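You operate a simulated robot arm through the tools that you are given. There is no shell and no other tool.

The job below is to be done with a simulated two-armed robot. You get a single attempt, and the scene is never put back.

TASK
Sand the yellow block's spots off and put it in the green tray.
Fine: shut it in the vice before sanding; leave the vice open and put the sanding block back. Set down upright: what you pick out. What is to be rubbed or washed off counts as gone when no trace of it is left.

Only the result counts: the job must be done as asked and must still hold three seconds after the hand-in. Knocking over, shifting, dropping, spilling or breaking anything else fails it.

THE ROBOT
Two 7-joint arms with fingered hands on one trunk that stands fixed in place. Base frame: the origin is at the foot of the trunk, x ahead of it, y to its left, z up. Readings come in m, degrees, newtons and seconds.
The left shoulder is at [0.099, 0.128, 1.086], the right one opposite. Each reaches about 1.156 m from its shoulder. Payload 5 kg a hand.
Tool frame (each hand has its own): the origin (TCP) lies between the finger pads and is the grasp point; the fingertips stand 0.037 m ahead of it; z points along the fingers, y is the line along which they close. The gripper opens to 0.124 m; its body begins 0.043 m behind the TCP. The gripper is a hand of 3 fingers: y runs from the thumb to the fingers, the wrist lies at [-0.021, -0.116, -0.203] in the tool frame, and closing takes about 1.5 s.
Orientation is told as [roll, pitch, yaw] about the base's x, y, z axes, in that order, counted from this pose: with the fingers straight down and the wrist toward the robot, the tool's x, y and z point along [0, 1, 0], [1, 0, 0] and [0, 0, -1] of the base frame.

THE INTERFACE
- The arms move only by the tool drive_tool. It takes "left_targets", "right_targets" or both (then of equal length, played together; a hand with none holds still); each is one flat list of numbers, 6 for each row, row after row: the shift along the base's x, y, z in cm, then the turn, a rotation vector about the base's x, y, z in degrees. In form: [dx, dy, dz, rx, ry, rz, dx, dy, dz, rx, ry, rz, ...]. A call has 1 to 20 rows; each row shifts and turns the commanded pose from where the row before left it. "left_jaw" and "right_jaw" are, for a hand that has rows, the gripper command, from -1 (fully open) to 1 (shut), values between in proportion, set as the call begins (left out, the last holds). Rows are played at 5 a second. More than 0.05 m and 8.6 degrees between two rows, or a gripper value outside its range, and nothing of the call is played. A pose out of reach is approached as far as the arm can. The call stops where the force on the tool passes 60 N (or 10 N more than at its start, if that is more) or the arm is blocked; 0.2 s more then pass. Each finger travels about 0.045 m/s and halts on what it meets, pressing with about 25 N; the grip force reading is that of the motor and also rises with nothing between the fingers. The clock runs only during rows and for 0.2 s after the last one: add rows that do not move to give the fingers time. The reply holds the time, the measured pose of the TCP, the force on the tool along the base axes, the opening and the grip force, in the units named above and with some noise, with the torque about the TCP (base axes, N m) and any sound that the robot's microphone picked up.
- Cameras (640 x 400 px; columns grow to the right, rows downward): "scene" is now at [0.2552, 0.0506, 1.2672]; the picture's right is [0.57, -0.82, 0.00], its down [-0.29, -0.20, -0.93] and it looks along [0.77, 0.53, -0.36] (base axes); focal length 294 px, centre (320, 200). "left" rides on the left gripper at [-0.073, -0.104, -0.154] in its tool frame; the picture's right is [-0.83, -0.26, 0.49], its down [0.51, -0.72, 0.47] and it looks along [0.23, 0.64, 0.73] (tool axes); focal length 243 px, centre (320, 200). "right" rides on the right gripper at [0.072, -0.104, -0.154] in its tool frame; the picture's right is [-0.83, 0.26, -0.49], its down [-0.51, -0.72, 0.47] and it looks along [-0.23, 0.64, 0.73] (tool axes); focal length 243 px, centre (320, 200).
- grab_frame(camera): a new picture of that camera. The clock stands still meanwhile.
- slide_trunk(by): moves the trunk up (or, below 0, down) by that many m; the arms and the scene camera ride with it, the base frame stays. It gives what a move gives, with no picture.
- move_fingers(index, middle, thumb_bend, thumb_turn, hand): sets how far each is bent, from 0 (flat) to 100 (curled in); at 30 the hand is open as for a grip, at 70 the pads meet at the TCP. One left out holds its place. A second passes; each finger stops where it meets its share of the squeeze, and holds until it gets a number again. A gripper value or a shape takes the hand back. It gives what a move gives, with no picture; readings hold the bend of each and the force on the fingers (four entries, about 0 where the hand has none), thumb and palm. thumb_turn goes from beside the hand (0) to across from the fingers (100), as for a grip.
- set_grasp(shape, hand): the hand has 3 fingers and takes this shape, open, in about a second: jaw (thumb against the fingers, like two jaws); tri (thumb and two fingers); tip (a fingertip pinch); poke (one finger out to press); point (the index stretched); flat (the hand flat); cup (the hand cupped); fist (a fist). The gripper value then closes the fingers along that shape, each until it touches; the sizes above hold for jaw. It gives what a move gives, with no picture.
- turn_head(pan, tilt): turns the head with the scene camera to pan (to the left, within 80 degrees either way) and tilt (down, from -29 to 69), counted from straight ahead of the robot (the tilt from the chest, where the trunk bows). It gives what a move gives.
- locate(camera, pixels): for up to 12 pixels [column, row] of the newest picture of that camera ("zoom" is the newest enlarged one), the place [x, y, z] in the base frame of the surface seen there, good to about 0.002 m. The clock stands still meanwhile.
- close_up(camera, box): a new picture of the part [left, top, right, bottom] of that camera's present view, enlarged. The clock stands still meanwhile.
- finish_job(): hands the job in; it is judged then, once.

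Open the grippers and draw the arms clear of the work before you hand the job in, unless the task says otherwise.

The tools are called after "Call:" as name(argument=value, ...) on one line, values as JSON. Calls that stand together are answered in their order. drive_tool: Moves the arms, as the interface text tells. Its arguments: {"type":"object","properties":{"left_targets":{"type":"array","items":{"type":"number"}},"left_jaw":{"type":"number"},"right_targets":{"type":"array","items":{"type":"number"}},"right_jaw":{"type":"number"}},"required":[]} The other tools are called the same way: slide_trunk (by) moves the trunk up or down; set_grasp (shape, hand) gives the hand a shape; move_fingers (index, middle, thumb_bend, thumb_turn, hand) moves the fingers one by one; turn_head (pan, tilt) turns the head that bears the scene camera; grab_frame (camera) takes a picture; locate (camera, pixels) gives the place of the surface under pixels of a picture; close_up (camera, box) takes an enlarged picture of a part of a camera's view; finish_job () hands the job in.

At the start:

```text
t: 0.0
left_tcp_pos: [0.4737, 0.5881, 1.2283]
left_orientation: [0.0, 0.0, -0.1]
left_contact_force: [0.2, -0.1, 0.0]
left_ft_torque: [0.02, 0.01, 0.02]
left_gripper_width: 0.1236
left_finger_force: 0.0
left_shape: jaw
left_bend: [30.0, 30.0, 30.0, 98.0]
left_finger forces: [0.1, 0.1, 0.1, 0.0, 0.1, 0.0]
right_tcp_pos: [0.6621, 0.0695, 1.176]
right_orientation: [0.0, 0.0, 0.1]
right_contact_force: [0.1, -0.4, -0.7]
right_ft_torque: [-0.03, -0.01, 0.02]
right_gripper_width: 0.1237
right_finger_force: 0.0
right_shape: jaw
right_bend: [30.0, 30.0, 30.0, 98.0]
right_finger forces: [0.0, 0.1, 0.0, 0.0, 0.0, 0.0]
trunk travel left (down, up): [-0.275, 0.288]
head pan, tilt (commanded): [34.5, 20.9]
```

scene: 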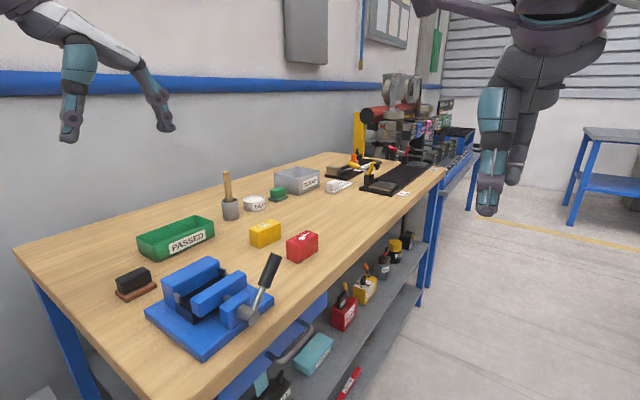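
right: 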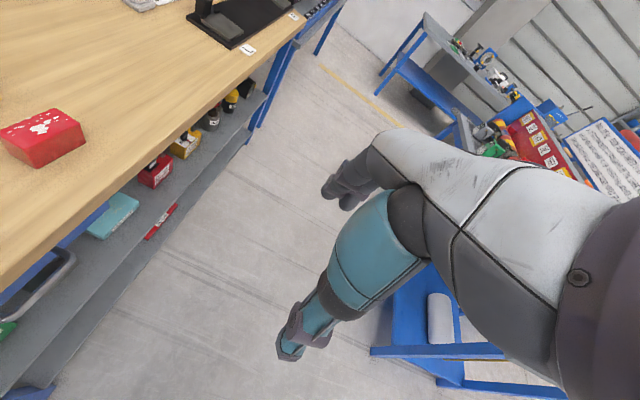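
left: 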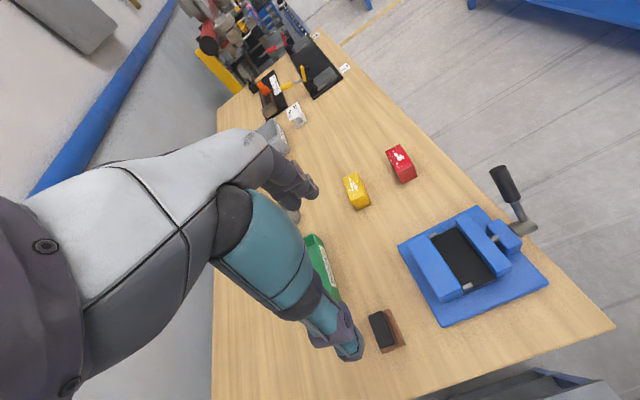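

The scene shows a yellow block (265,233), a vice (208,305), a sanding block (135,283), and a green tray (176,238). I'll take enlarged views to get the details.

Call:
close_up(camera="scene", box=[100, 160, 340, 360])

Call:
locate(camera="scene", pixels=[[265, 226], [265, 240], [250, 241], [281, 236], [135, 275], [135, 295], [176, 240], [208, 275], [230, 295], [265, 270], [200, 345], [60, 250]])

```text
2.00 times, centred on (220, 260) of scene
```

zoom: 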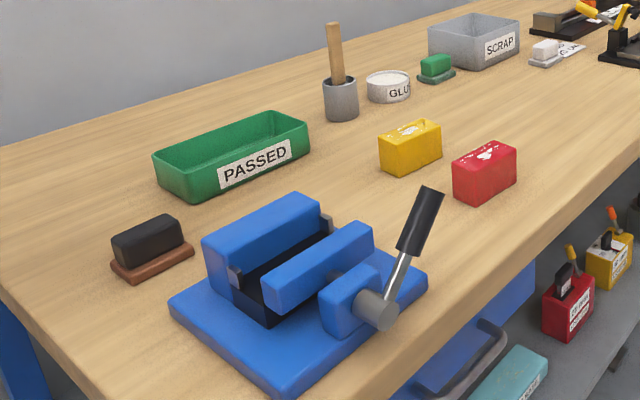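

```text
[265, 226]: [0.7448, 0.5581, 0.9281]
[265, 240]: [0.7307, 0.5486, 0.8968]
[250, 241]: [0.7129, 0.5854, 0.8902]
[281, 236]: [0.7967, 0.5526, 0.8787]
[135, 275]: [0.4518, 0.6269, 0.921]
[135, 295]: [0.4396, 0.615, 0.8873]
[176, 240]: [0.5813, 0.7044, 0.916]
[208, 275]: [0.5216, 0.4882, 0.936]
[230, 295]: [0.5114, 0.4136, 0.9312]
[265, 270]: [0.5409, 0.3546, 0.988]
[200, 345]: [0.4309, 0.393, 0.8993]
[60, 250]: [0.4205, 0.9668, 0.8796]
```

I want finer views of the vice, yellow block and sanding block.

Call:
close_up(camera="scene", box=[140, 240, 300, 360])

Call:
locate(camera="zoom", pixels=[[130, 130], [275, 85], [310, 115], [215, 200], [370, 150], [270, 235], [420, 165], [480, 240], [545, 80], [490, 180], [60, 270], [255, 190]])

Call:
close_up(camera="left", box=[320, 130, 620, 360])

```text
3.33 times, centred on (220, 300) of scene
```

zoom: 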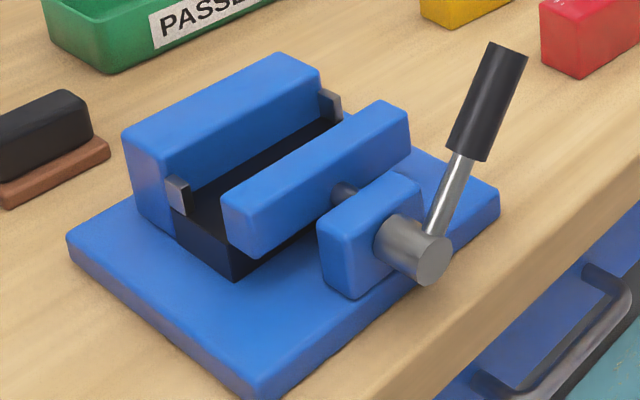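

```text
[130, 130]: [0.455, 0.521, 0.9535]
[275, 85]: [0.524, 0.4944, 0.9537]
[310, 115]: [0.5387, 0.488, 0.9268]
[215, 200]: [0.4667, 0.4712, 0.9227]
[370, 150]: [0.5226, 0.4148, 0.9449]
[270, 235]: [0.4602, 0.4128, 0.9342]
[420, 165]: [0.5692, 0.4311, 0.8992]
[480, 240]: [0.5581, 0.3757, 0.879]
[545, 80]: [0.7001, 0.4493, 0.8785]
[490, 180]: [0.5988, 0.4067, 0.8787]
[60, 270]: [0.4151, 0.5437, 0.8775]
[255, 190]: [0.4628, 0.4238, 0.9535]
```

```text
1.74 times, centred on (470, 245) of left
```

zoom: 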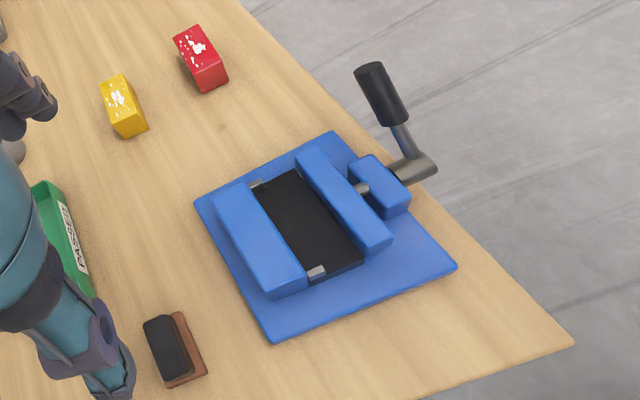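

Let me measure the vice corners, the block and the sanding block from the left camera's enlarged view.

Call:
locate(camera="zoom", pixels=[[217, 193], [243, 184], [305, 277], [273, 290], [300, 152], [322, 147], [391, 238], [366, 247], [260, 185], [316, 273], [310, 220], [350, 258]])

Call:
locate(camera="zoom", pixels=[[360, 70], [378, 66], [390, 100], [400, 120], [405, 145], [425, 165], [395, 172], [385, 190], [370, 160], [435, 165], [365, 188], [330, 165]])

Call:
locate(camera="zoom", pixels=[[102, 82], [122, 76], [136, 104], [115, 112], [120, 135], [147, 130], [118, 95], [147, 322], [171, 317], [190, 370], [163, 382], [206, 373]])

```text
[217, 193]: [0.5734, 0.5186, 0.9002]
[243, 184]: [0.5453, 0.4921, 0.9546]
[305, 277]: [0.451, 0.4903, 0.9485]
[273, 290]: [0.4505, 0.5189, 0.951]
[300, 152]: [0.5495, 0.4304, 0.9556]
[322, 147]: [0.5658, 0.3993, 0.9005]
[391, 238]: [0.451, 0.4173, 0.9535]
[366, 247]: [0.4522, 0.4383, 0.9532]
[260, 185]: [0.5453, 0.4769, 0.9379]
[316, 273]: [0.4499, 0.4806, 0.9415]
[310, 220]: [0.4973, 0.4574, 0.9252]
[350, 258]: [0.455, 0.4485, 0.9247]
```

```text
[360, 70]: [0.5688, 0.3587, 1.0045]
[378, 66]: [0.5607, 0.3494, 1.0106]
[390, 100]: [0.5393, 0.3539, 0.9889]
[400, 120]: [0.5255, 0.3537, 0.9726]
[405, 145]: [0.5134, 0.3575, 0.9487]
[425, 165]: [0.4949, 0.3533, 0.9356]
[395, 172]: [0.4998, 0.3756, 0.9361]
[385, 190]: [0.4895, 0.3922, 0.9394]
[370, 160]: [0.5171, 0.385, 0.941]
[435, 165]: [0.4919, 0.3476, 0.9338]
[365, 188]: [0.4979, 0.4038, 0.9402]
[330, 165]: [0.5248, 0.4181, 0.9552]
```

```text
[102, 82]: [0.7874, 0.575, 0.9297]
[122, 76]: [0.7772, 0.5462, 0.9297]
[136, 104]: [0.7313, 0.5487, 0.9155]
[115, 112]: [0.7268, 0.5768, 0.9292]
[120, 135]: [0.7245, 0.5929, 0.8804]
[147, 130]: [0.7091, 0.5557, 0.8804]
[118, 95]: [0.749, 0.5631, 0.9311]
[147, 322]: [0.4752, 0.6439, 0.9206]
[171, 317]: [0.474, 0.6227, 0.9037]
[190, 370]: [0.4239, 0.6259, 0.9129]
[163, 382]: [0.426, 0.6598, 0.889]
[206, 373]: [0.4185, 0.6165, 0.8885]
```

The vice jaws run along x (0.449–0.549), with the gap roughly y 0.44–0.49, and the lever is at (0.565, 0.354, 1.008). I'll turn the head to centre the work area for better views.

Call:
turn_head(pan=52, tilt=35)

Call:
grab_frame(camera="scene")

```text
t: 0.8
left_tcp_pos: [0.474, 0.5893, 1.229]
left_orientation: [0.1, 0.0, 0.0]
left_contact_force: [0.4, -0.1, 0.0]
left_ft_torque: [0.02, -0.01, 0.0]
left_gripper_width: 0.1235
left_finger_force: 0.0
left_shape: jaw
left_bend: [30.0, 30.0, 30.0, 98.0]
left_finger forces: [0.0, 0.0, 0.0, 0.1, 0.0, 0.0]
right_tcp_pos: [0.6639, 0.0703, 1.1765]
right_orientation: [0.1, 0.0, 0.0]
right_contact_force: [-0.4, -0.7, -0.2]
right_ft_torque: [-0.05, 0.0, 0.04]
right_gripper_width: 0.1236
right_finger_force: 0.1
right_shape: jaw
right_bend: [30.0, 30.0, 30.0, 98.0]
right_finger forces: [0.1, 0.1, 0.0, 0.1, 0.0, 0.1]
trunk travel left (down, up): [-0.275, 0.288]
head pan, tilt (commanded): [52.0, 35.0]
```

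```text
taken
```

scene: 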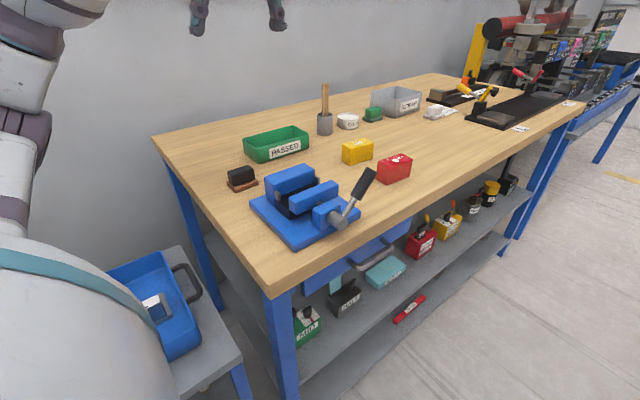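

The vice is now at (300,205) in the scene view. I'll enlarge the vice and the table edge and measure.

Call:
close_up(camera="scene", box=[220, 150, 380, 250])

Call:
locate(camera="zoom", pixels=[[190, 240], [330, 385], [540, 235], [420, 300], [590, 80], [545, 190], [520, 230], [475, 290], [400, 280], [270, 200], [215, 175], [160, 130]])

Call:
locate(camera="scene", pixels=[[265, 283], [330, 250], [370, 230], [420, 200], [155, 140], [300, 262]])

```text
4.00 times, centred on (300, 200) of scene
```

zoom: 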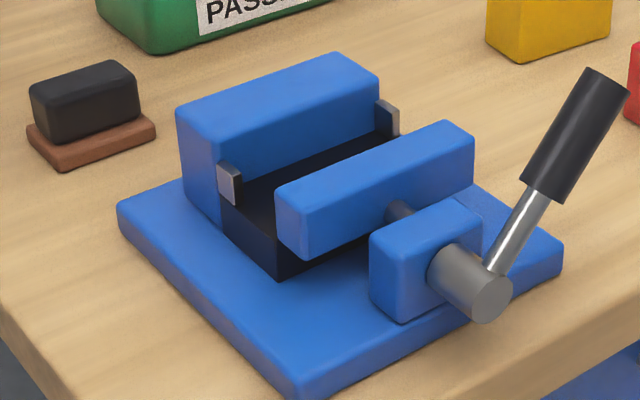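

```text
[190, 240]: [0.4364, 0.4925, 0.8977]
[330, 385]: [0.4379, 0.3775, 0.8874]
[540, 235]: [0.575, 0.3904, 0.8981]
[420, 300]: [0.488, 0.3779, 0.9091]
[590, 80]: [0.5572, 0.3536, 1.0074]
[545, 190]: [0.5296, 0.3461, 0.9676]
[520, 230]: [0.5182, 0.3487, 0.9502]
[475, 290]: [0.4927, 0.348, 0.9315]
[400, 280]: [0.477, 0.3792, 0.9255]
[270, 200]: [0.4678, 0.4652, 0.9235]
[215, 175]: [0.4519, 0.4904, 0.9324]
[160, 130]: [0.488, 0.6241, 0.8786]
```

```text
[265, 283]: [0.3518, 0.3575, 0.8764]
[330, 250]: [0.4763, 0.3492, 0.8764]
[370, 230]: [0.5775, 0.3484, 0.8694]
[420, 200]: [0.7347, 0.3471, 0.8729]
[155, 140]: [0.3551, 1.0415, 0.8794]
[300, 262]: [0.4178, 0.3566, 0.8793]
```

Table edge is at y≈0.349 so the lever sits right at the edge, pivot about (0.495, 0.36, 0.934). Now I'll measure the yellow and red blocks more exactly before approaching.

Call:
close_up(camera="scene", box=[300, 80, 440, 200])

Call:
close_up(camera="left", box=[320, 120, 440, 220])

Call:
locate(camera="zoom", pixels=[[137, 310], [195, 295], [265, 420], [155, 345], [187, 465], [255, 445], [345, 175], [400, 150], [430, 200], [390, 320], [485, 310], [430, 260]])

```text
3.33 times, centred on (370, 140) of scene
```

zoom: 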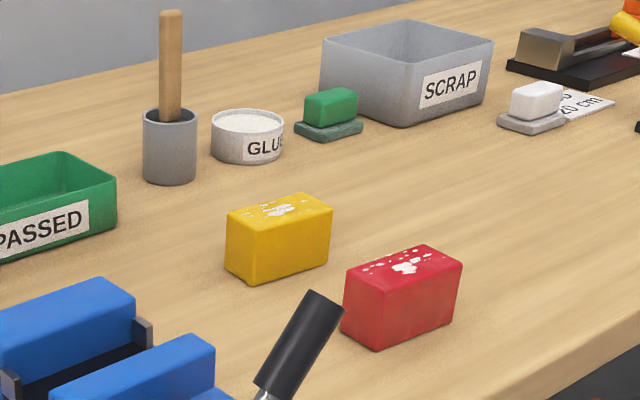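

```text
4.00 times, centred on (380, 170) of left
```

zoom: 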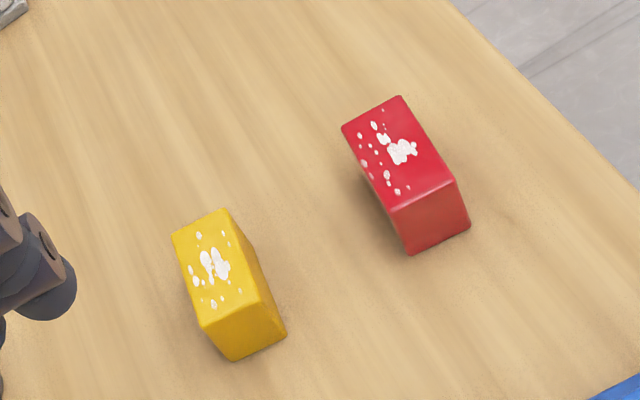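

```text
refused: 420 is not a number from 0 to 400
```

The yellow block's top carries the white spots. I'll locate its corners and the red block's corners in this enlarged left view.

Call:
locate(camera="zoom", pixels=[[174, 234], [222, 211], [254, 300], [206, 326], [232, 358], [284, 334], [345, 128], [400, 98], [453, 182], [392, 208], [412, 252], [468, 225]])

```text
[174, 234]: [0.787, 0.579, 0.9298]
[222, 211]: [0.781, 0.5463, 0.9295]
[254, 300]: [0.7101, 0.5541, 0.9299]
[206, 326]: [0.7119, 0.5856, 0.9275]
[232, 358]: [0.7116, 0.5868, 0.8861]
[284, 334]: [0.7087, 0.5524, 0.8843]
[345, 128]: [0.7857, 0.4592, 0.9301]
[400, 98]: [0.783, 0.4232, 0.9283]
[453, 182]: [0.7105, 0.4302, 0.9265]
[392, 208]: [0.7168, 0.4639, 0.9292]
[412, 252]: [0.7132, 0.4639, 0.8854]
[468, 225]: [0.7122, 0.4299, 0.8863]
```

Yellow block: centre about (0.748, 0.566), 0.075 long × 0.034 wide, top at 0.930, yaw ≈ −6°. I'll bring the left hand above it at z≈1.05 with matching yaw, and view.

Call:
drive_tool(left_targets=[3.4, -0.29, -2.2, 0, 0, -0.75, 3.4, -0.29, -2.2, 0, 0, -0.75, 3.4, -0.29, -2.2, 0, 0, -0.75, 3.4, -0.29, -2.2, 0, 0, -0.75, 3.4, -0.29, -2.2, 0, 0, -0.75, 3.4, -0.29, -2.2, 0, 0, -0.75, 3.4, -0.29, -2.2, 0, 0, -0.75, 3.4, -0.29, -2.2, 0, 0, -0.75, 0, 0, 0, 0, 0, 0], left_jaw=-1)

Call:
grab_frame(camera="left")

Call:
grab_frame(camera="scene")

```text
t: 2.8
left_tcp_pos: [0.7453, 0.564, 1.0541]
left_orientation: [0.0, -0.1, -6.1]
left_contact_force: [0.4, 0.4, 0.2]
left_ft_torque: [0.05, -0.04, 0.02]
left_gripper_width: 0.1239
left_finger_force: 0.1
left_shape: jaw
left_bend: [30.0, 30.0, 30.0, 98.0]
left_finger forces: [0.0, 0.0, 0.1, 0.1, 0.0, 0.1]
right_tcp_pos: [0.663, 0.0693, 1.1763]
right_orientation: [0.0, -0.2, -0.1]
right_contact_force: [-0.6, 0.0, 1.2]
right_ft_torque: [-0.01, -0.03, 0.0]
right_gripper_width: 0.1235
right_finger_force: 0.0
right_shape: jaw
right_bend: [30.0, 30.0, 30.0, 98.0]
right_finger forces: [0.1, 0.0, 0.0, 0.0, 0.1, 0.1]
trunk travel left (down, up): [-0.275, 0.288]
head pan, tilt (commanded): [52.0, 35.0]
```

```text
taken
```

left: 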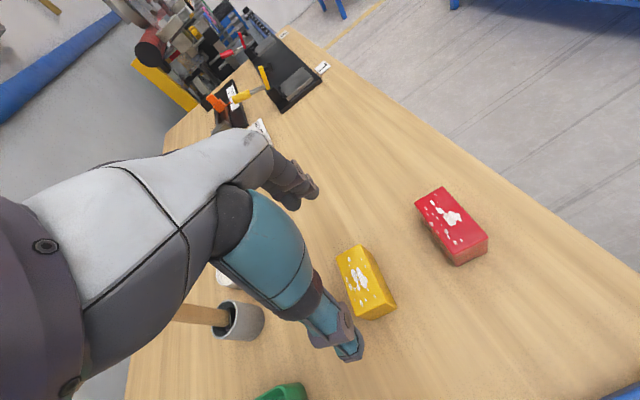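

```text
taken
```

scene: 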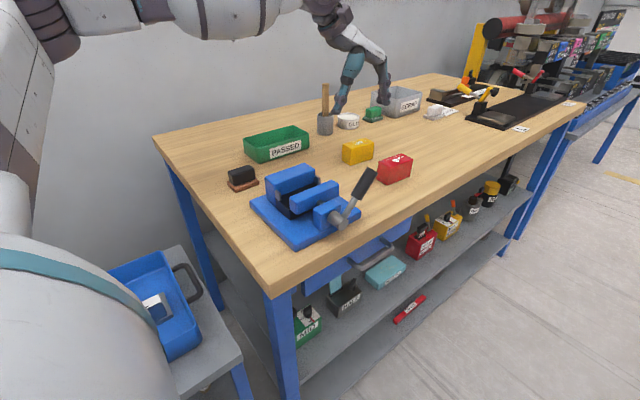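

The yellow block is at (365,285) in the left view, under the opened hand. I'll enlarge it to measure its corners exactly and check the sides for spots.

Call:
close_up(camera="left", box=[310, 230, 430, 330])

Call:
locate(camera="zoom", pixels=[[140, 95], [180, 67], [225, 65], [330, 275], [235, 335], [285, 200], [250, 355], [345, 300], [240, 300], [300, 270], [130, 120], [180, 220]])

```text
4.00 times, centred on (370, 280) of left
```

zoom: 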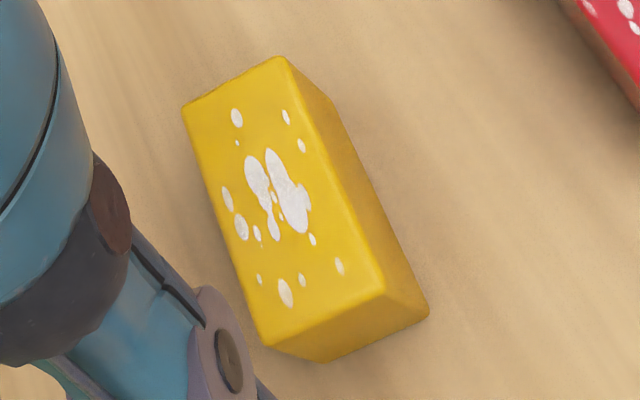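

```text
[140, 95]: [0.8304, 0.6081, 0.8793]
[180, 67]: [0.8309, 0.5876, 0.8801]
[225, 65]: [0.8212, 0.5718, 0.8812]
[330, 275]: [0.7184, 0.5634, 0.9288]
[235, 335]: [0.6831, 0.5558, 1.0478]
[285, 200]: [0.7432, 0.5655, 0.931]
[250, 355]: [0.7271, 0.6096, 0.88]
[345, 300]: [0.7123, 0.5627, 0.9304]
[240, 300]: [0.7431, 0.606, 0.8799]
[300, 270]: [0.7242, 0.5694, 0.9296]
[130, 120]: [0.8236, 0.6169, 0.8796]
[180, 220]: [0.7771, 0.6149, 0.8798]
```

Call:
locate(camera="zoom", pixels=[[188, 108], [278, 60], [378, 292], [268, 338], [233, 80], [322, 315], [232, 235], [330, 180], [260, 190], [420, 310], [235, 118], [285, 292]])

```text
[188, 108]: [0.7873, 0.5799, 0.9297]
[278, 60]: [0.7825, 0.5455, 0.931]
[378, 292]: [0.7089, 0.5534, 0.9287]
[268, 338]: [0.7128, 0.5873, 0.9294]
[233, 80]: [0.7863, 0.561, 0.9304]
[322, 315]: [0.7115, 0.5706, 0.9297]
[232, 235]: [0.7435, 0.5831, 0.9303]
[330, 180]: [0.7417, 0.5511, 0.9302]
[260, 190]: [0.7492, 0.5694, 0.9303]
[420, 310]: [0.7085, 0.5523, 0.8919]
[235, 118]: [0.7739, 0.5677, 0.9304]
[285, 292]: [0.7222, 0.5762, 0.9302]
```

Block centre (0.748, 0.5665), yaw −5.9°. I'll centre the hand and descend to TCP z≈0.940 (fingertips about 0.903, clear of the table), gripping along the long axis.

Call:
drive_tool(left_targets=[0.27, 0.25, -2.9, 0, 0, 0, 0, 0, -2.9, 0, 0, 0, 0, 0, -2.8, 0, 0, 0, 0, 0, -2.8, 0, 0, 0, 0, 0, 0, 0, 0, 0])

Call:
grab_frame(camera="left")

Call:
close_up(camera="scene", box=[300, 80, 440, 200])

```text
t: 4.0
left_tcp_pos: [0.7485, 0.5683, 0.9398]
left_orientation: [0.1, 0.0, -6.2]
left_contact_force: [-0.1, -0.2, 0.8]
left_ft_torque: [-0.02, 0.0, 0.02]
left_gripper_width: 0.1238
left_finger_force: 0.0
left_shape: jaw
left_bend: [30.0, 30.0, 30.0, 98.0]
left_finger forces: [0.0, 0.1, 0.0, 0.0, 0.0, 0.0]
right_tcp_pos: [0.6625, 0.0701, 1.1761]
right_orientation: [0.0, 0.0, 0.0]
right_contact_force: [-0.2, 0.2, 0.2]
right_ft_torque: [-0.06, -0.03, 0.02]
right_gripper_width: 0.1238
right_finger_force: 0.0
right_shape: jaw
right_bend: [30.0, 30.0, 30.0, 98.0]
right_finger forces: [0.0, 0.0, 0.0, 0.0, 0.0, 0.1]
trunk travel left (down, up): [-0.275, 0.288]
head pan, tilt (commanded): [52.0, 35.0]
```

```text
taken
```

left: 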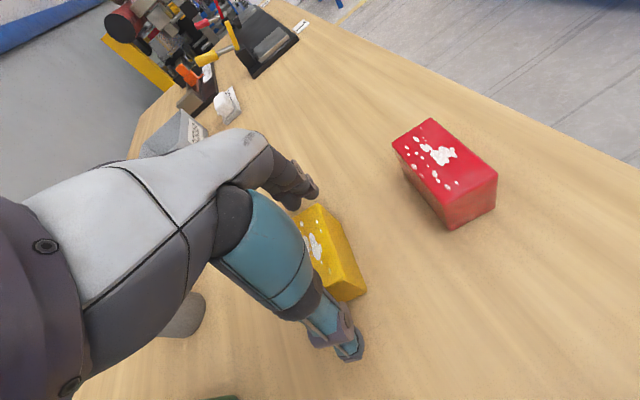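

```text
3.33 times, centred on (370, 140) of scene
```

zoom: 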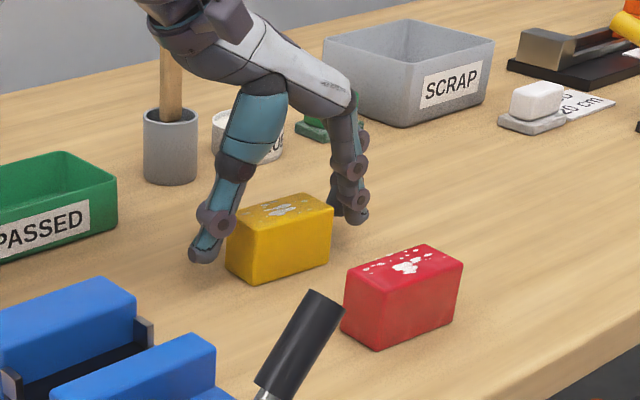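

The thumb and fingers straddle the block's ends with the tips about halfway down. I close the left hand and wait.

Call:
drive_tool(left_targets=[0, 0, 0, 0, 0, 0, 0, 0, 0, 0, 0, 0, 0, 0, 0, 0, 0, 0, 0, 0, 0, 0, 0, 0, 0, 0, 0, 0, 0, 0, 0, 0, 0, 0, 0, 0, 0, 0, 0, 0, 0, 0, 0, 0, 0, 0, 0, 0, 0, 0, 0, 0, 0, 0], left_jaw=1)

Call:
close_up(camera="scene", box=[300, 80, 440, 200])

```text
t: 6.0
left_tcp_pos: [0.7483, 0.5678, 0.9382]
left_orientation: [0.1, 0.0, -6.1]
left_contact_force: [-0.7, -0.7, -0.6]
left_ft_torque: [-0.02, 0.02, 0.0]
left_gripper_width: 0.0721
left_finger_force: 24.7
left_shape: jaw
left_bend: [73.0, 41.0, 66.0, 100.0]
left_finger forces: [14.7, 8.1, 0.0, 0.0, 22.8, 0.0]
right_tcp_pos: [0.6636, 0.0706, 1.1761]
right_orientation: [0.1, 0.0, 0.0]
right_contact_force: [0.5, 0.1, -0.1]
right_ft_torque: [0.01, -0.01, -0.01]
right_gripper_width: 0.1238
right_finger_force: 0.1
right_shape: jaw
right_bend: [30.0, 30.0, 30.0, 98.0]
right_finger forces: [0.0, 0.0, 0.0, 0.1, 0.0, 0.0]
trunk travel left (down, up): [-0.275, 0.288]
head pan, tilt (commanded): [52.0, 35.0]
```

```text
3.33 times, centred on (370, 140) of scene
```

zoom: 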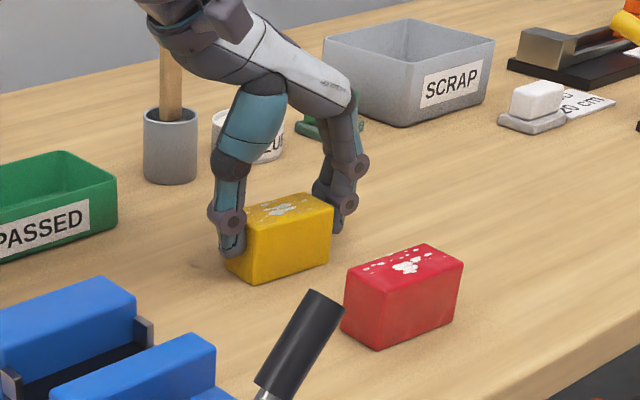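

The width reads 0.072 with grip 24.7 N, but the index is bent to 73 vs 41 for the middle, so the index may have slipped beside the block. I'll look with the left camera.

Call:
close_up(camera="left", box=[240, 160, 400, 360])

Call:
close_up(camera="scene", box=[335, 100, 395, 170])

```text
2.00 times, centred on (320, 260) of left
```

zoom: 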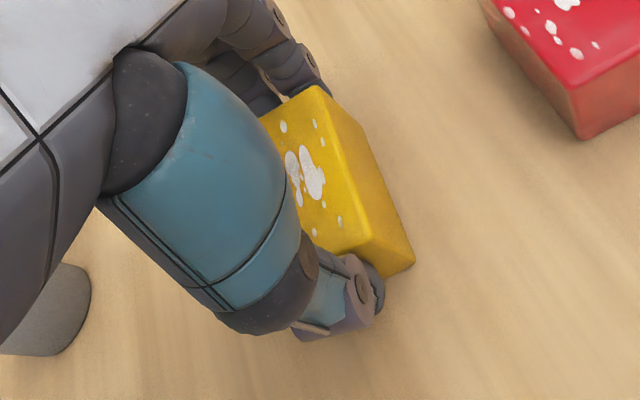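

```text
5.71 times, centred on (365, 135) of scene
```

zoom: 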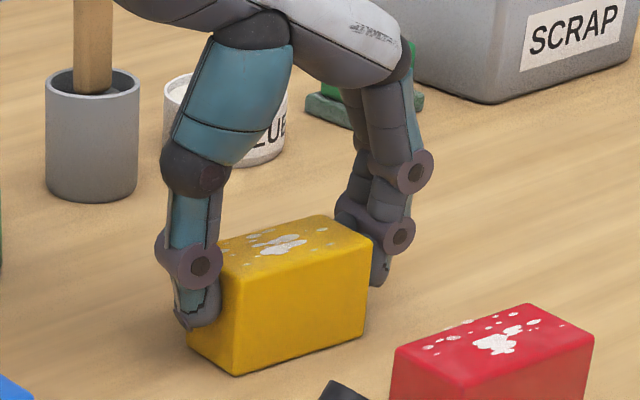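

Thumb force (22.8) equals index + middle (14.7+8.1), so the block seems held between all three. I'll lift just 1.5 cm and check how it hangs.

Call:
drive_tool(left_targets=[0, 0, 0.5, 0, 0, 0, 0, 0, 0.5, 0, 0, 0, 0, 0, 0.5, 0, 0, 0, 0, 0, 0, 0, 0, 0])

Call:
close_up(camera="scene", box=[335, 100, 395, 170])

Call:
close_up(camera="left", box=[260, 160, 380, 310])

```text
t: 7.0
left_tcp_pos: [0.7487, 0.5676, 0.9542]
left_orientation: [0.0, 0.0, -6.1]
left_contact_force: [-0.6, -0.2, -4.2]
left_ft_torque: [0.05, 0.01, 0.0]
left_gripper_width: 0.0721
left_finger_force: 25.0
left_shape: jaw
left_bend: [73.0, 41.0, 66.0, 100.0]
left_finger forces: [14.7, 8.0, 0.1, 0.1, 22.7, 0.0]
right_tcp_pos: [0.6633, 0.0703, 1.1761]
right_orientation: [0.0, -0.1, 0.0]
right_contact_force: [-0.1, -0.1, 0.0]
right_ft_torque: [0.01, -0.01, -0.01]
right_gripper_width: 0.1235
right_finger_force: 0.0
right_shape: jaw
right_bend: [30.0, 30.0, 30.0, 98.0]
right_finger forces: [0.0, 0.1, 0.1, 0.0, 0.0, 0.0]
trunk travel left (down, up): [-0.275, 0.288]
head pan, tilt (commanded): [52.0, 35.0]
```

```text
5.71 times, centred on (365, 135) of scene
```

zoom: 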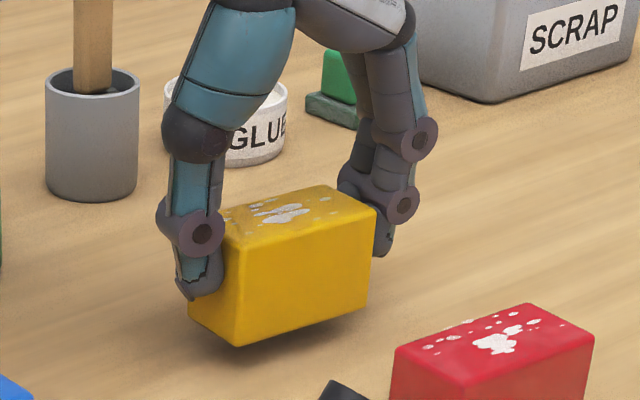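

```text
2.67 times, centred on (320, 235) of left
```

zoom: 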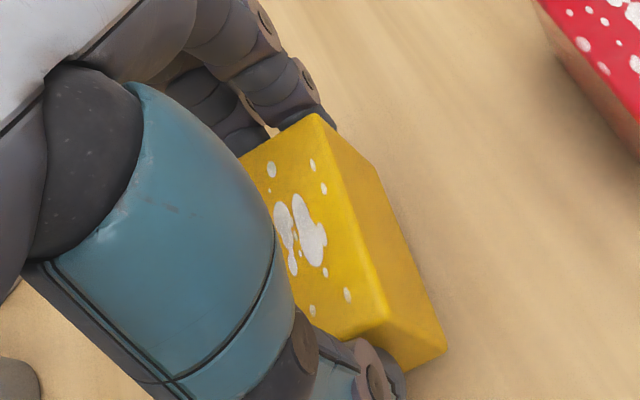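

The block hangs level and steady (about 0.4 kg). I'll measure where the fingertips reach relative to the block, since they must stay clear of the vice jaws (top at 0.955).

Call:
close_up(camera="scene", box=[335, 100, 395, 170])

Call:
locate(camera="zoom", pixels=[[198, 295], [185, 285], [207, 275], [380, 252], [384, 240], [400, 205], [235, 342], [238, 240], [372, 210], [362, 300], [345, 185], [160, 225]])

```text
5.71 times, centred on (365, 135) of scene
```

zoom: 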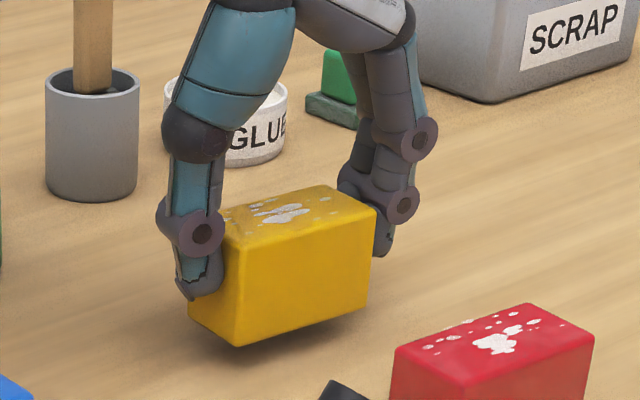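

```text
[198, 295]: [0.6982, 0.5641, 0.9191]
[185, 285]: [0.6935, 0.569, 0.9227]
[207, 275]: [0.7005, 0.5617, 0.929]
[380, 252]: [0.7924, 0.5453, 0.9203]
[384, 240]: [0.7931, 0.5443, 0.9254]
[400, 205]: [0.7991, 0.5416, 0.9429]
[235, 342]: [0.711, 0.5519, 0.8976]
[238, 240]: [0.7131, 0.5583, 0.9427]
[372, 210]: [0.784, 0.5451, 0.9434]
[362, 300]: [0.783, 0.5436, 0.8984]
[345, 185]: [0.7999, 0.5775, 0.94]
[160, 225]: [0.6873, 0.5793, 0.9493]
```

Fingertips sit 23 mm above the block's bottom, which would put them 6 mm below the jaw tops in the vice. I'll set the block back down, open, raise 0.9 cm and regrip higher.

Call:
drive_tool(left_targets=[0, 0, -0.5, 0, 0, 0, 0, 0, -0.5, 0, 0, 0, 0, 0, -0.4, 0, 0, 0, 0, 0, 0, 0, 0, 0])

Call:
drive_tool(left_targets=[0, 0, 0, 0, 0, 0, 0, 0, 0, 0, 0, 0, 0, 0, 0, 0, 0, 0, 0, 0, 0, 0, 0, 0, 0, 0, 0, 0, 0, 0, 0, 0, 0, 0, 0, 0, 0, 0, 0.4, 0, 0, 0, 0, 0, 0.4, 0, 0, 0, 0, 0, 0, 0, 0, 0], left_jaw=-1)

Call:
close_up(camera="scene", box=[335, 100, 395, 170])

Call:
locate(camera="zoom", pixels=[[226, 255], [374, 240], [320, 215], [365, 325], [232, 372]])

```text
t: 8.0
left_tcp_pos: [0.749, 0.5672, 0.9384]
left_orientation: [0.0, 0.1, -6.1]
left_contact_force: [0.2, 0.2, -3.0]
left_ft_torque: [-0.02, -0.04, 0.04]
left_gripper_width: 0.0721
left_finger_force: 24.9
left_shape: jaw
left_bend: [73.0, 41.0, 66.0, 100.0]
left_finger forces: [14.7, 8.0, 0.0, 0.1, 22.7, 0.1]
right_tcp_pos: [0.6622, 0.0705, 1.1753]
right_orientation: [0.0, 0.0, 0.0]
right_contact_force: [0.4, -0.2, -0.7]
right_ft_torque: [0.01, -0.03, -0.02]
right_gripper_width: 0.1238
right_finger_force: 0.0
right_shape: jaw
right_bend: [30.0, 30.0, 30.0, 98.0]
right_finger forces: [0.0, 0.0, 0.1, 0.1, 0.1, 0.1]
trunk travel left (down, up): [-0.275, 0.288]
head pan, tilt (commanded): [52.0, 35.0]
```

```text
t: 10.0
left_tcp_pos: [0.7499, 0.5676, 0.9484]
left_orientation: [0.0, -0.1, -6.2]
left_contact_force: [0.3, -0.4, 0.9]
left_ft_torque: [0.02, -0.03, 0.0]
left_gripper_width: 0.1236
left_finger_force: 0.0
left_shape: jaw
left_bend: [30.0, 30.0, 30.0, 98.0]
left_finger forces: [0.0, 0.0, 0.0, 0.0, 0.0, 0.0]
right_tcp_pos: [0.6631, 0.0703, 1.1764]
right_orientation: [0.0, 0.0, 0.0]
right_contact_force: [0.2, 0.0, -1.0]
right_ft_torque: [-0.02, 0.02, 0.0]
right_gripper_width: 0.1234
right_finger_force: 0.0
right_shape: jaw
right_bend: [30.0, 30.0, 30.0, 98.0]
right_finger forces: [0.1, 0.1, 0.0, 0.1, 0.0, 0.0]
trunk travel left (down, up): [-0.275, 0.288]
head pan, tilt (commanded): [52.0, 35.0]
```

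```text
5.71 times, centred on (365, 135) of scene
```

zoom: 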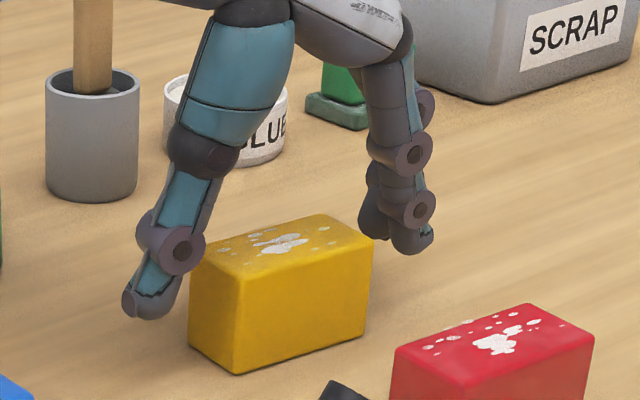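

```text
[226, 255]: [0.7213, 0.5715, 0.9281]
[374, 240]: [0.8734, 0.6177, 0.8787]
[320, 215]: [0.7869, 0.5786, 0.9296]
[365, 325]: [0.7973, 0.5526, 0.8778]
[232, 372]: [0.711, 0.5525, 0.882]
```

Block stands unchanged and the hand is now at 0.948. Closing again.

Call:
drive_tool(left_targets=[0, 0, 0, 0, 0, 0, 0, 0, 0, 0, 0, 0, 0, 0, 0, 0, 0, 0, 0, 0, 0, 0, 0, 0, 0, 0, 0, 0, 0, 0, 0, 0, 0, 0, 0, 0, 0, 0, 0, 0, 0, 0, 0, 0, 0, 0, 0, 0, 0, 0, 0, 0, 0, 0], left_jaw=1)

Call:
drive_tool(left_targets=[0, 0, 0.5, 0, 0, 0, 0, 0, 0.5, 0, 0, 0, 0, 0, 0.5, 0, 0, 0, 0, 0, 0, 0, 0, 0])

Call:
close_up(camera="scene", box=[335, 100, 395, 170])

```text
t: 12.0
left_tcp_pos: [0.7479, 0.5693, 0.9475]
left_orientation: [0.0, 0.0, -6.1]
left_contact_force: [-0.3, -1.0, -0.5]
left_ft_torque: [0.0, -0.02, -0.01]
left_gripper_width: 0.0721
left_finger_force: 25.6
left_shape: jaw
left_bend: [73.0, 41.0, 67.0, 100.0]
left_finger forces: [14.6, 8.0, 0.1, 0.0, 22.9, 0.0]
right_tcp_pos: [0.6621, 0.0699, 1.1758]
right_orientation: [0.0, 0.1, 0.0]
right_contact_force: [-0.1, 0.2, -0.7]
right_ft_torque: [0.0, 0.0, 0.01]
right_gripper_width: 0.1237
right_finger_force: 0.1
right_shape: jaw
right_bend: [30.0, 30.0, 30.0, 98.0]
right_finger forces: [0.0, 0.0, 0.1, 0.1, 0.1, 0.0]
trunk travel left (down, up): [-0.275, 0.288]
head pan, tilt (commanded): [52.0, 35.0]
```

```text
t: 13.0
left_tcp_pos: [0.7491, 0.5683, 0.9622]
left_orientation: [0.0, 0.1, -6.1]
left_contact_force: [0.0, -0.6, -4.1]
left_ft_torque: [0.01, 0.02, 0.02]
left_gripper_width: 0.0721
left_finger_force: 25.0
left_shape: jaw
left_bend: [73.0, 41.0, 67.0, 100.0]
left_finger forces: [14.7, 8.0, 0.1, 0.0, 22.8, 0.0]
right_tcp_pos: [0.6616, 0.0701, 1.1757]
right_orientation: [-0.1, 0.0, 0.0]
right_contact_force: [0.0, 0.7, -0.6]
right_ft_torque: [-0.01, 0.01, 0.03]
right_gripper_width: 0.1236
right_finger_force: 0.1
right_shape: jaw
right_bend: [30.0, 30.0, 30.0, 98.0]
right_finger forces: [0.0, 0.1, 0.1, 0.1, 0.0, 0.1]
trunk travel left (down, up): [-0.275, 0.288]
head pan, tilt (commanded): [52.0, 35.0]
```

```text
5.71 times, centred on (365, 135) of scene
```

zoom: 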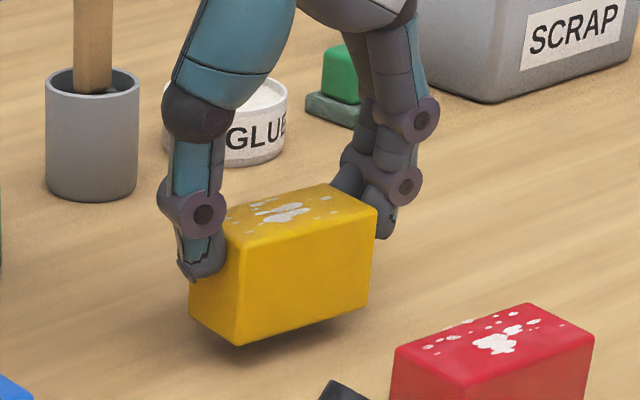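

The grip is firm (4.1 N weight). I'll lift and carry it over the vice, straightening the yaw to 0.

Call:
drive_tool(left_targets=[0, 0, 4, 0, 0, 0, 0, 0, 4, 0, 0, 0, -4.15, -1.73, 0.3, 0, 0, 1, -4.15, -1.73, 0.3, 0, 0, 1, -4.15, -1.73, 0.3, 0, 0, 1, -4.15, -1.73, 0.3, 0, 0, 1, -4.15, -1.73, 0.3, 0, 0, 1, -4.15, -1.73, 0.3, 0, 0, 1, 0, 0, 0, 0, 0, 0])

Call:
grab_frame(camera="left")

Call:
close_up(camera="scene", box=[220, 110, 400, 250])

```text
t: 15.0
left_tcp_pos: [0.4986, 0.4656, 1.0593]
left_orientation: [0.0, 0.2, -0.1]
left_contact_force: [0.0, -0.1, -4.5]
left_ft_torque: [-0.01, -0.04, -0.02]
left_gripper_width: 0.072
left_finger_force: 24.9
left_shape: jaw
left_bend: [73.0, 41.0, 67.0, 100.0]
left_finger forces: [14.9, 8.4, 0.0, 0.1, 23.3, 0.0]
right_tcp_pos: [0.6643, 0.0702, 1.175]
right_orientation: [0.0, 0.1, -0.1]
right_contact_force: [0.1, 0.3, 0.1]
right_ft_torque: [-0.02, 0.03, -0.02]
right_gripper_width: 0.1236
right_finger_force: 0.0
right_shape: jaw
right_bend: [30.0, 30.0, 30.0, 98.0]
right_finger forces: [0.0, 0.1, 0.1, 0.0, 0.1, 0.0]
trunk travel left (down, up): [-0.275, 0.288]
head pan, tilt (commanded): [52.0, 35.0]
```

```text
taken
```

left: 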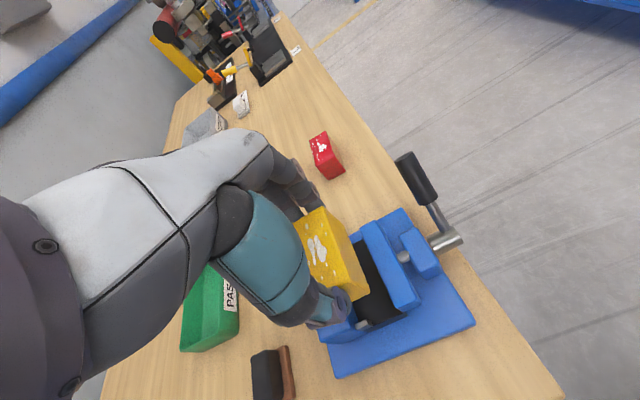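

```text
2.86 times, centred on (310, 180) of scene
```

zoom: 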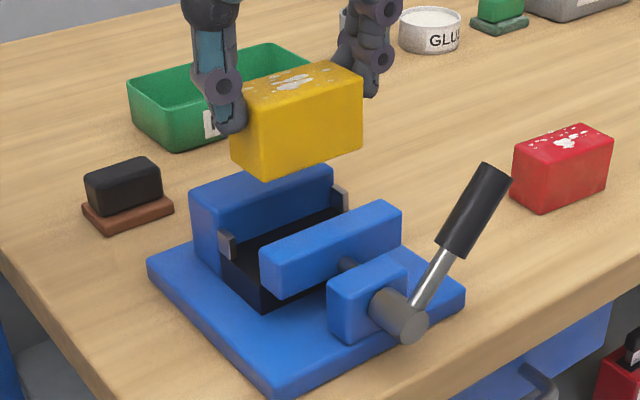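

The block hovers over the vice. I'll measure the jaws and end stops accurately from enlarged views.

Call:
close_up(camera="scene", box=[260, 160, 350, 216])

Call:
locate(camera="zoom", pixels=[[115, 195], [130, 188], [135, 215], [120, 225], [395, 100], [405, 125], [385, 90], [200, 185], [335, 130], [235, 210], [435, 150], [180, 235]])

Call:
close_up(camera="left", box=[320, 190, 480, 390])

Call:
locate(camera="zoom", pixels=[[85, 268], [75, 290], [100, 280], [130, 250], [160, 235], [195, 235], [80, 70], [100, 65], [150, 200], [170, 250], [115, 140], [185, 170]])

```text
7.11 times, centred on (305, 188) of scene
```

zoom: 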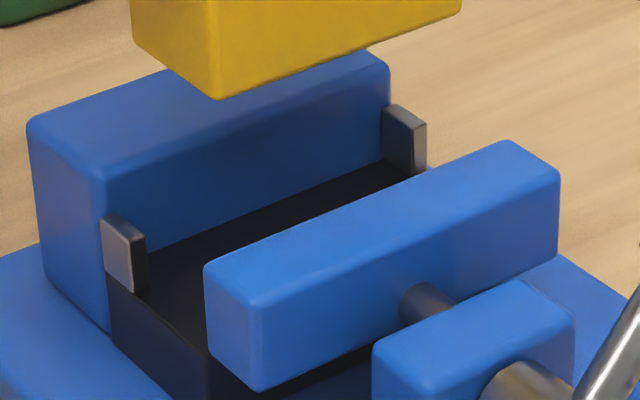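

```text
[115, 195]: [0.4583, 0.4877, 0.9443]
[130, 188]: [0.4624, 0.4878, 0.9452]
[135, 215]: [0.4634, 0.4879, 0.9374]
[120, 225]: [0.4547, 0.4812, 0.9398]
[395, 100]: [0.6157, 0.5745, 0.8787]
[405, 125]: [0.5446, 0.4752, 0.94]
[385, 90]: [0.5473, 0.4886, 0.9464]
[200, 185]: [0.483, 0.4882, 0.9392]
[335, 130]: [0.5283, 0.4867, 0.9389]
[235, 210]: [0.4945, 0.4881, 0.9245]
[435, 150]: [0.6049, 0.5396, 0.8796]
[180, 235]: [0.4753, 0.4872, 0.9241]
```

```text
2.00 times, centred on (400, 290) of left
```

zoom: 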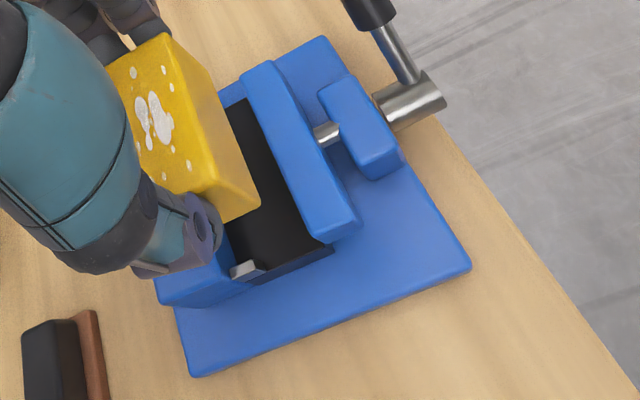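

```text
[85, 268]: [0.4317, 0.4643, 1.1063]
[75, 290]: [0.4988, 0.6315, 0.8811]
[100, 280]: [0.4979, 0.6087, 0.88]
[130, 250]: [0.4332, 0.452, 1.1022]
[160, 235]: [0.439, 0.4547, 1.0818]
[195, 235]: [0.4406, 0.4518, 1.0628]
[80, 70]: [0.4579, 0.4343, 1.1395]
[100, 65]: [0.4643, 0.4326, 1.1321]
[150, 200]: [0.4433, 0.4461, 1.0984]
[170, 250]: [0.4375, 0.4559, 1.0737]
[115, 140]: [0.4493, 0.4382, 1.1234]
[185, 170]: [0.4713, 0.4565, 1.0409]
```

Fixed-jaw face is at y≈0.488 and the floor at z≈0.9245. I'll probe the stops and the moving jaw's inner face.

Call:
close_up(camera="scene", box=[260, 160, 350, 216])

Call:
locate(camera="zoom", pixels=[[106, 225], [125, 240], [122, 285], [142, 260], [132, 240], [140, 237], [388, 112], [400, 125], [415, 145], [422, 130], [390, 150], [420, 165]])

Call:
locate(camera="zoom", pixels=[[215, 265], [265, 300], [500, 145], [555, 180], [350, 210], [230, 360], [212, 310], [165, 320], [300, 180], [400, 175], [150, 300], [480, 160]])

Call:
close_up(camera="left", box=[360, 200, 460, 340])

Call:
locate(camera="zoom", pixels=[[60, 280], [95, 260], [40, 320], [65, 50], [80, 110], [130, 200], [160, 240], [20, 270], [115, 30], [180, 150], [210, 210], [145, 225]])

```text
7.11 times, centred on (305, 188) of scene
```

zoom: 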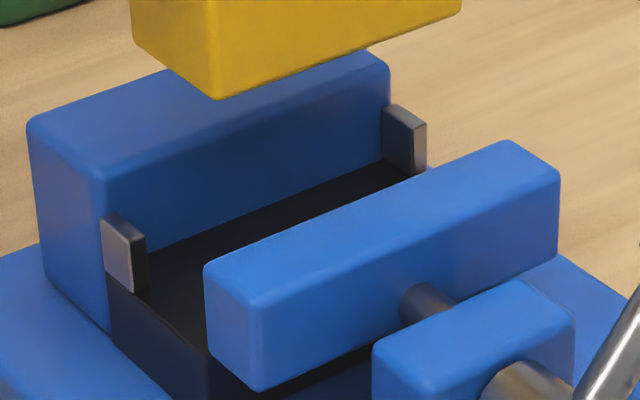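

```text
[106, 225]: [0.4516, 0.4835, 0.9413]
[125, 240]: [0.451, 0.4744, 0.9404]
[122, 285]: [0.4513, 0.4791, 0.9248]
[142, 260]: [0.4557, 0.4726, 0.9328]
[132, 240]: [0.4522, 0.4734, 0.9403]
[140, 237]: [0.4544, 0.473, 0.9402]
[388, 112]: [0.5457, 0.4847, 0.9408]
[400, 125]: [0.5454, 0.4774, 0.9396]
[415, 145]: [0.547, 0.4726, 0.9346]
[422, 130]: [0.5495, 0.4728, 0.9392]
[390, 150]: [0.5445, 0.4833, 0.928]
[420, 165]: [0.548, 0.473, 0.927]
```

```text
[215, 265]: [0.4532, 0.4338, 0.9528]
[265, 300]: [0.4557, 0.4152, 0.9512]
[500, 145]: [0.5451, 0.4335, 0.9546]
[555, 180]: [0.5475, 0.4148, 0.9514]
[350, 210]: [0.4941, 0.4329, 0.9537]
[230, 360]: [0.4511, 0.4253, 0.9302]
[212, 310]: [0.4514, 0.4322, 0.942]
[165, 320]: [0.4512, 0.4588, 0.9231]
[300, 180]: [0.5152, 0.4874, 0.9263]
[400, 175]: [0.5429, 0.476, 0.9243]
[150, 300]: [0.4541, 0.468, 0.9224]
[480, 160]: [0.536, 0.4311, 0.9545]
```

```text
2.86 times, centred on (410, 270) of left
```

zoom: 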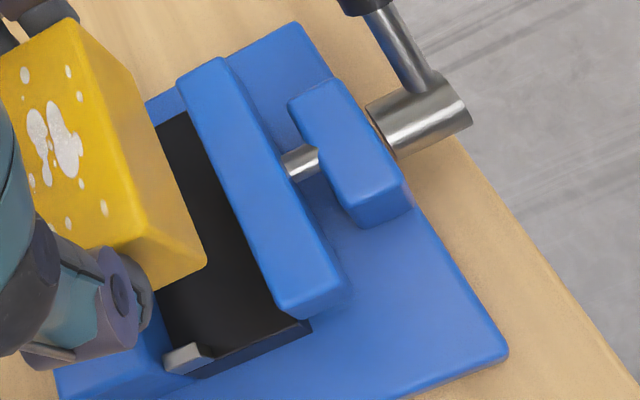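

```text
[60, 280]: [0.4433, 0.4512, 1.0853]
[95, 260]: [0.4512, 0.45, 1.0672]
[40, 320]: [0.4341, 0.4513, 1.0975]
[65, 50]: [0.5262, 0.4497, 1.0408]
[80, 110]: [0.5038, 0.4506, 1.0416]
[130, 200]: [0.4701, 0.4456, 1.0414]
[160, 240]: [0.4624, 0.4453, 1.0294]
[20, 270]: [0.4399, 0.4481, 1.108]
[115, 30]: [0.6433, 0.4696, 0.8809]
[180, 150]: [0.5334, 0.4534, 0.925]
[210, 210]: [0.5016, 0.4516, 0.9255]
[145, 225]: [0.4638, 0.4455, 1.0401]
```

The jaws gap is y 0.4345–0.488, with stops at x<0.457 and x>0.5445. Let me check the block's yaw and position in the hand once more.

Call:
close_up(camera="scene", box=[270, 120, 350, 180])

Call:
locate(camera="zoom", pixels=[[170, 200], [300, 150], [400, 110], [160, 280], [300, 230], [440, 180], [110, 230], [140, 160], [400, 80], [120, 190], [145, 290], [455, 190]])

```text
6.67 times, centred on (310, 150) of scene
```

zoom: 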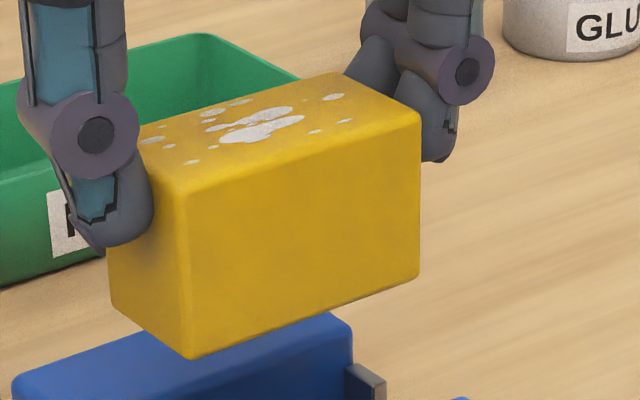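

```text
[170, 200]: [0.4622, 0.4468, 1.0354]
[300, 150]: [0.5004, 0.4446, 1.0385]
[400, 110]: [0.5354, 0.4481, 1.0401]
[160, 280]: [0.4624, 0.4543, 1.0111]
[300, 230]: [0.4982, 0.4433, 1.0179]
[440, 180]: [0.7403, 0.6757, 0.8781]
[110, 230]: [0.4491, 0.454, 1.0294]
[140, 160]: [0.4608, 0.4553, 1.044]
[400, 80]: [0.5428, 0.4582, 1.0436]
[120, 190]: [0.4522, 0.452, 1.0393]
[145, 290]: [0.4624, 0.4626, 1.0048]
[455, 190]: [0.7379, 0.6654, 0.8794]
```

Call:
locate(camera="zoom", pixels=[[210, 220], [210, 300], [260, 260], [320, 200], [360, 240], [405, 160], [405, 250], [195, 340], [310, 310], [415, 275], [230, 200], [400, 200]])

```text
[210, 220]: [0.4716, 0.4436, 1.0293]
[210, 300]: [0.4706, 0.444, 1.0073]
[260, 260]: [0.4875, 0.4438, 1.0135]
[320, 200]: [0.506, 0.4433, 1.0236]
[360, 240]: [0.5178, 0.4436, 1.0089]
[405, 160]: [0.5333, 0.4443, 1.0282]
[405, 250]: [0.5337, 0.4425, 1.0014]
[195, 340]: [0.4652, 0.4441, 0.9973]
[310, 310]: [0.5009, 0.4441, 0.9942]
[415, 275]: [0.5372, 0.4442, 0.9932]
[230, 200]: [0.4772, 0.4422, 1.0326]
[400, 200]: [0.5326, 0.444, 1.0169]
```

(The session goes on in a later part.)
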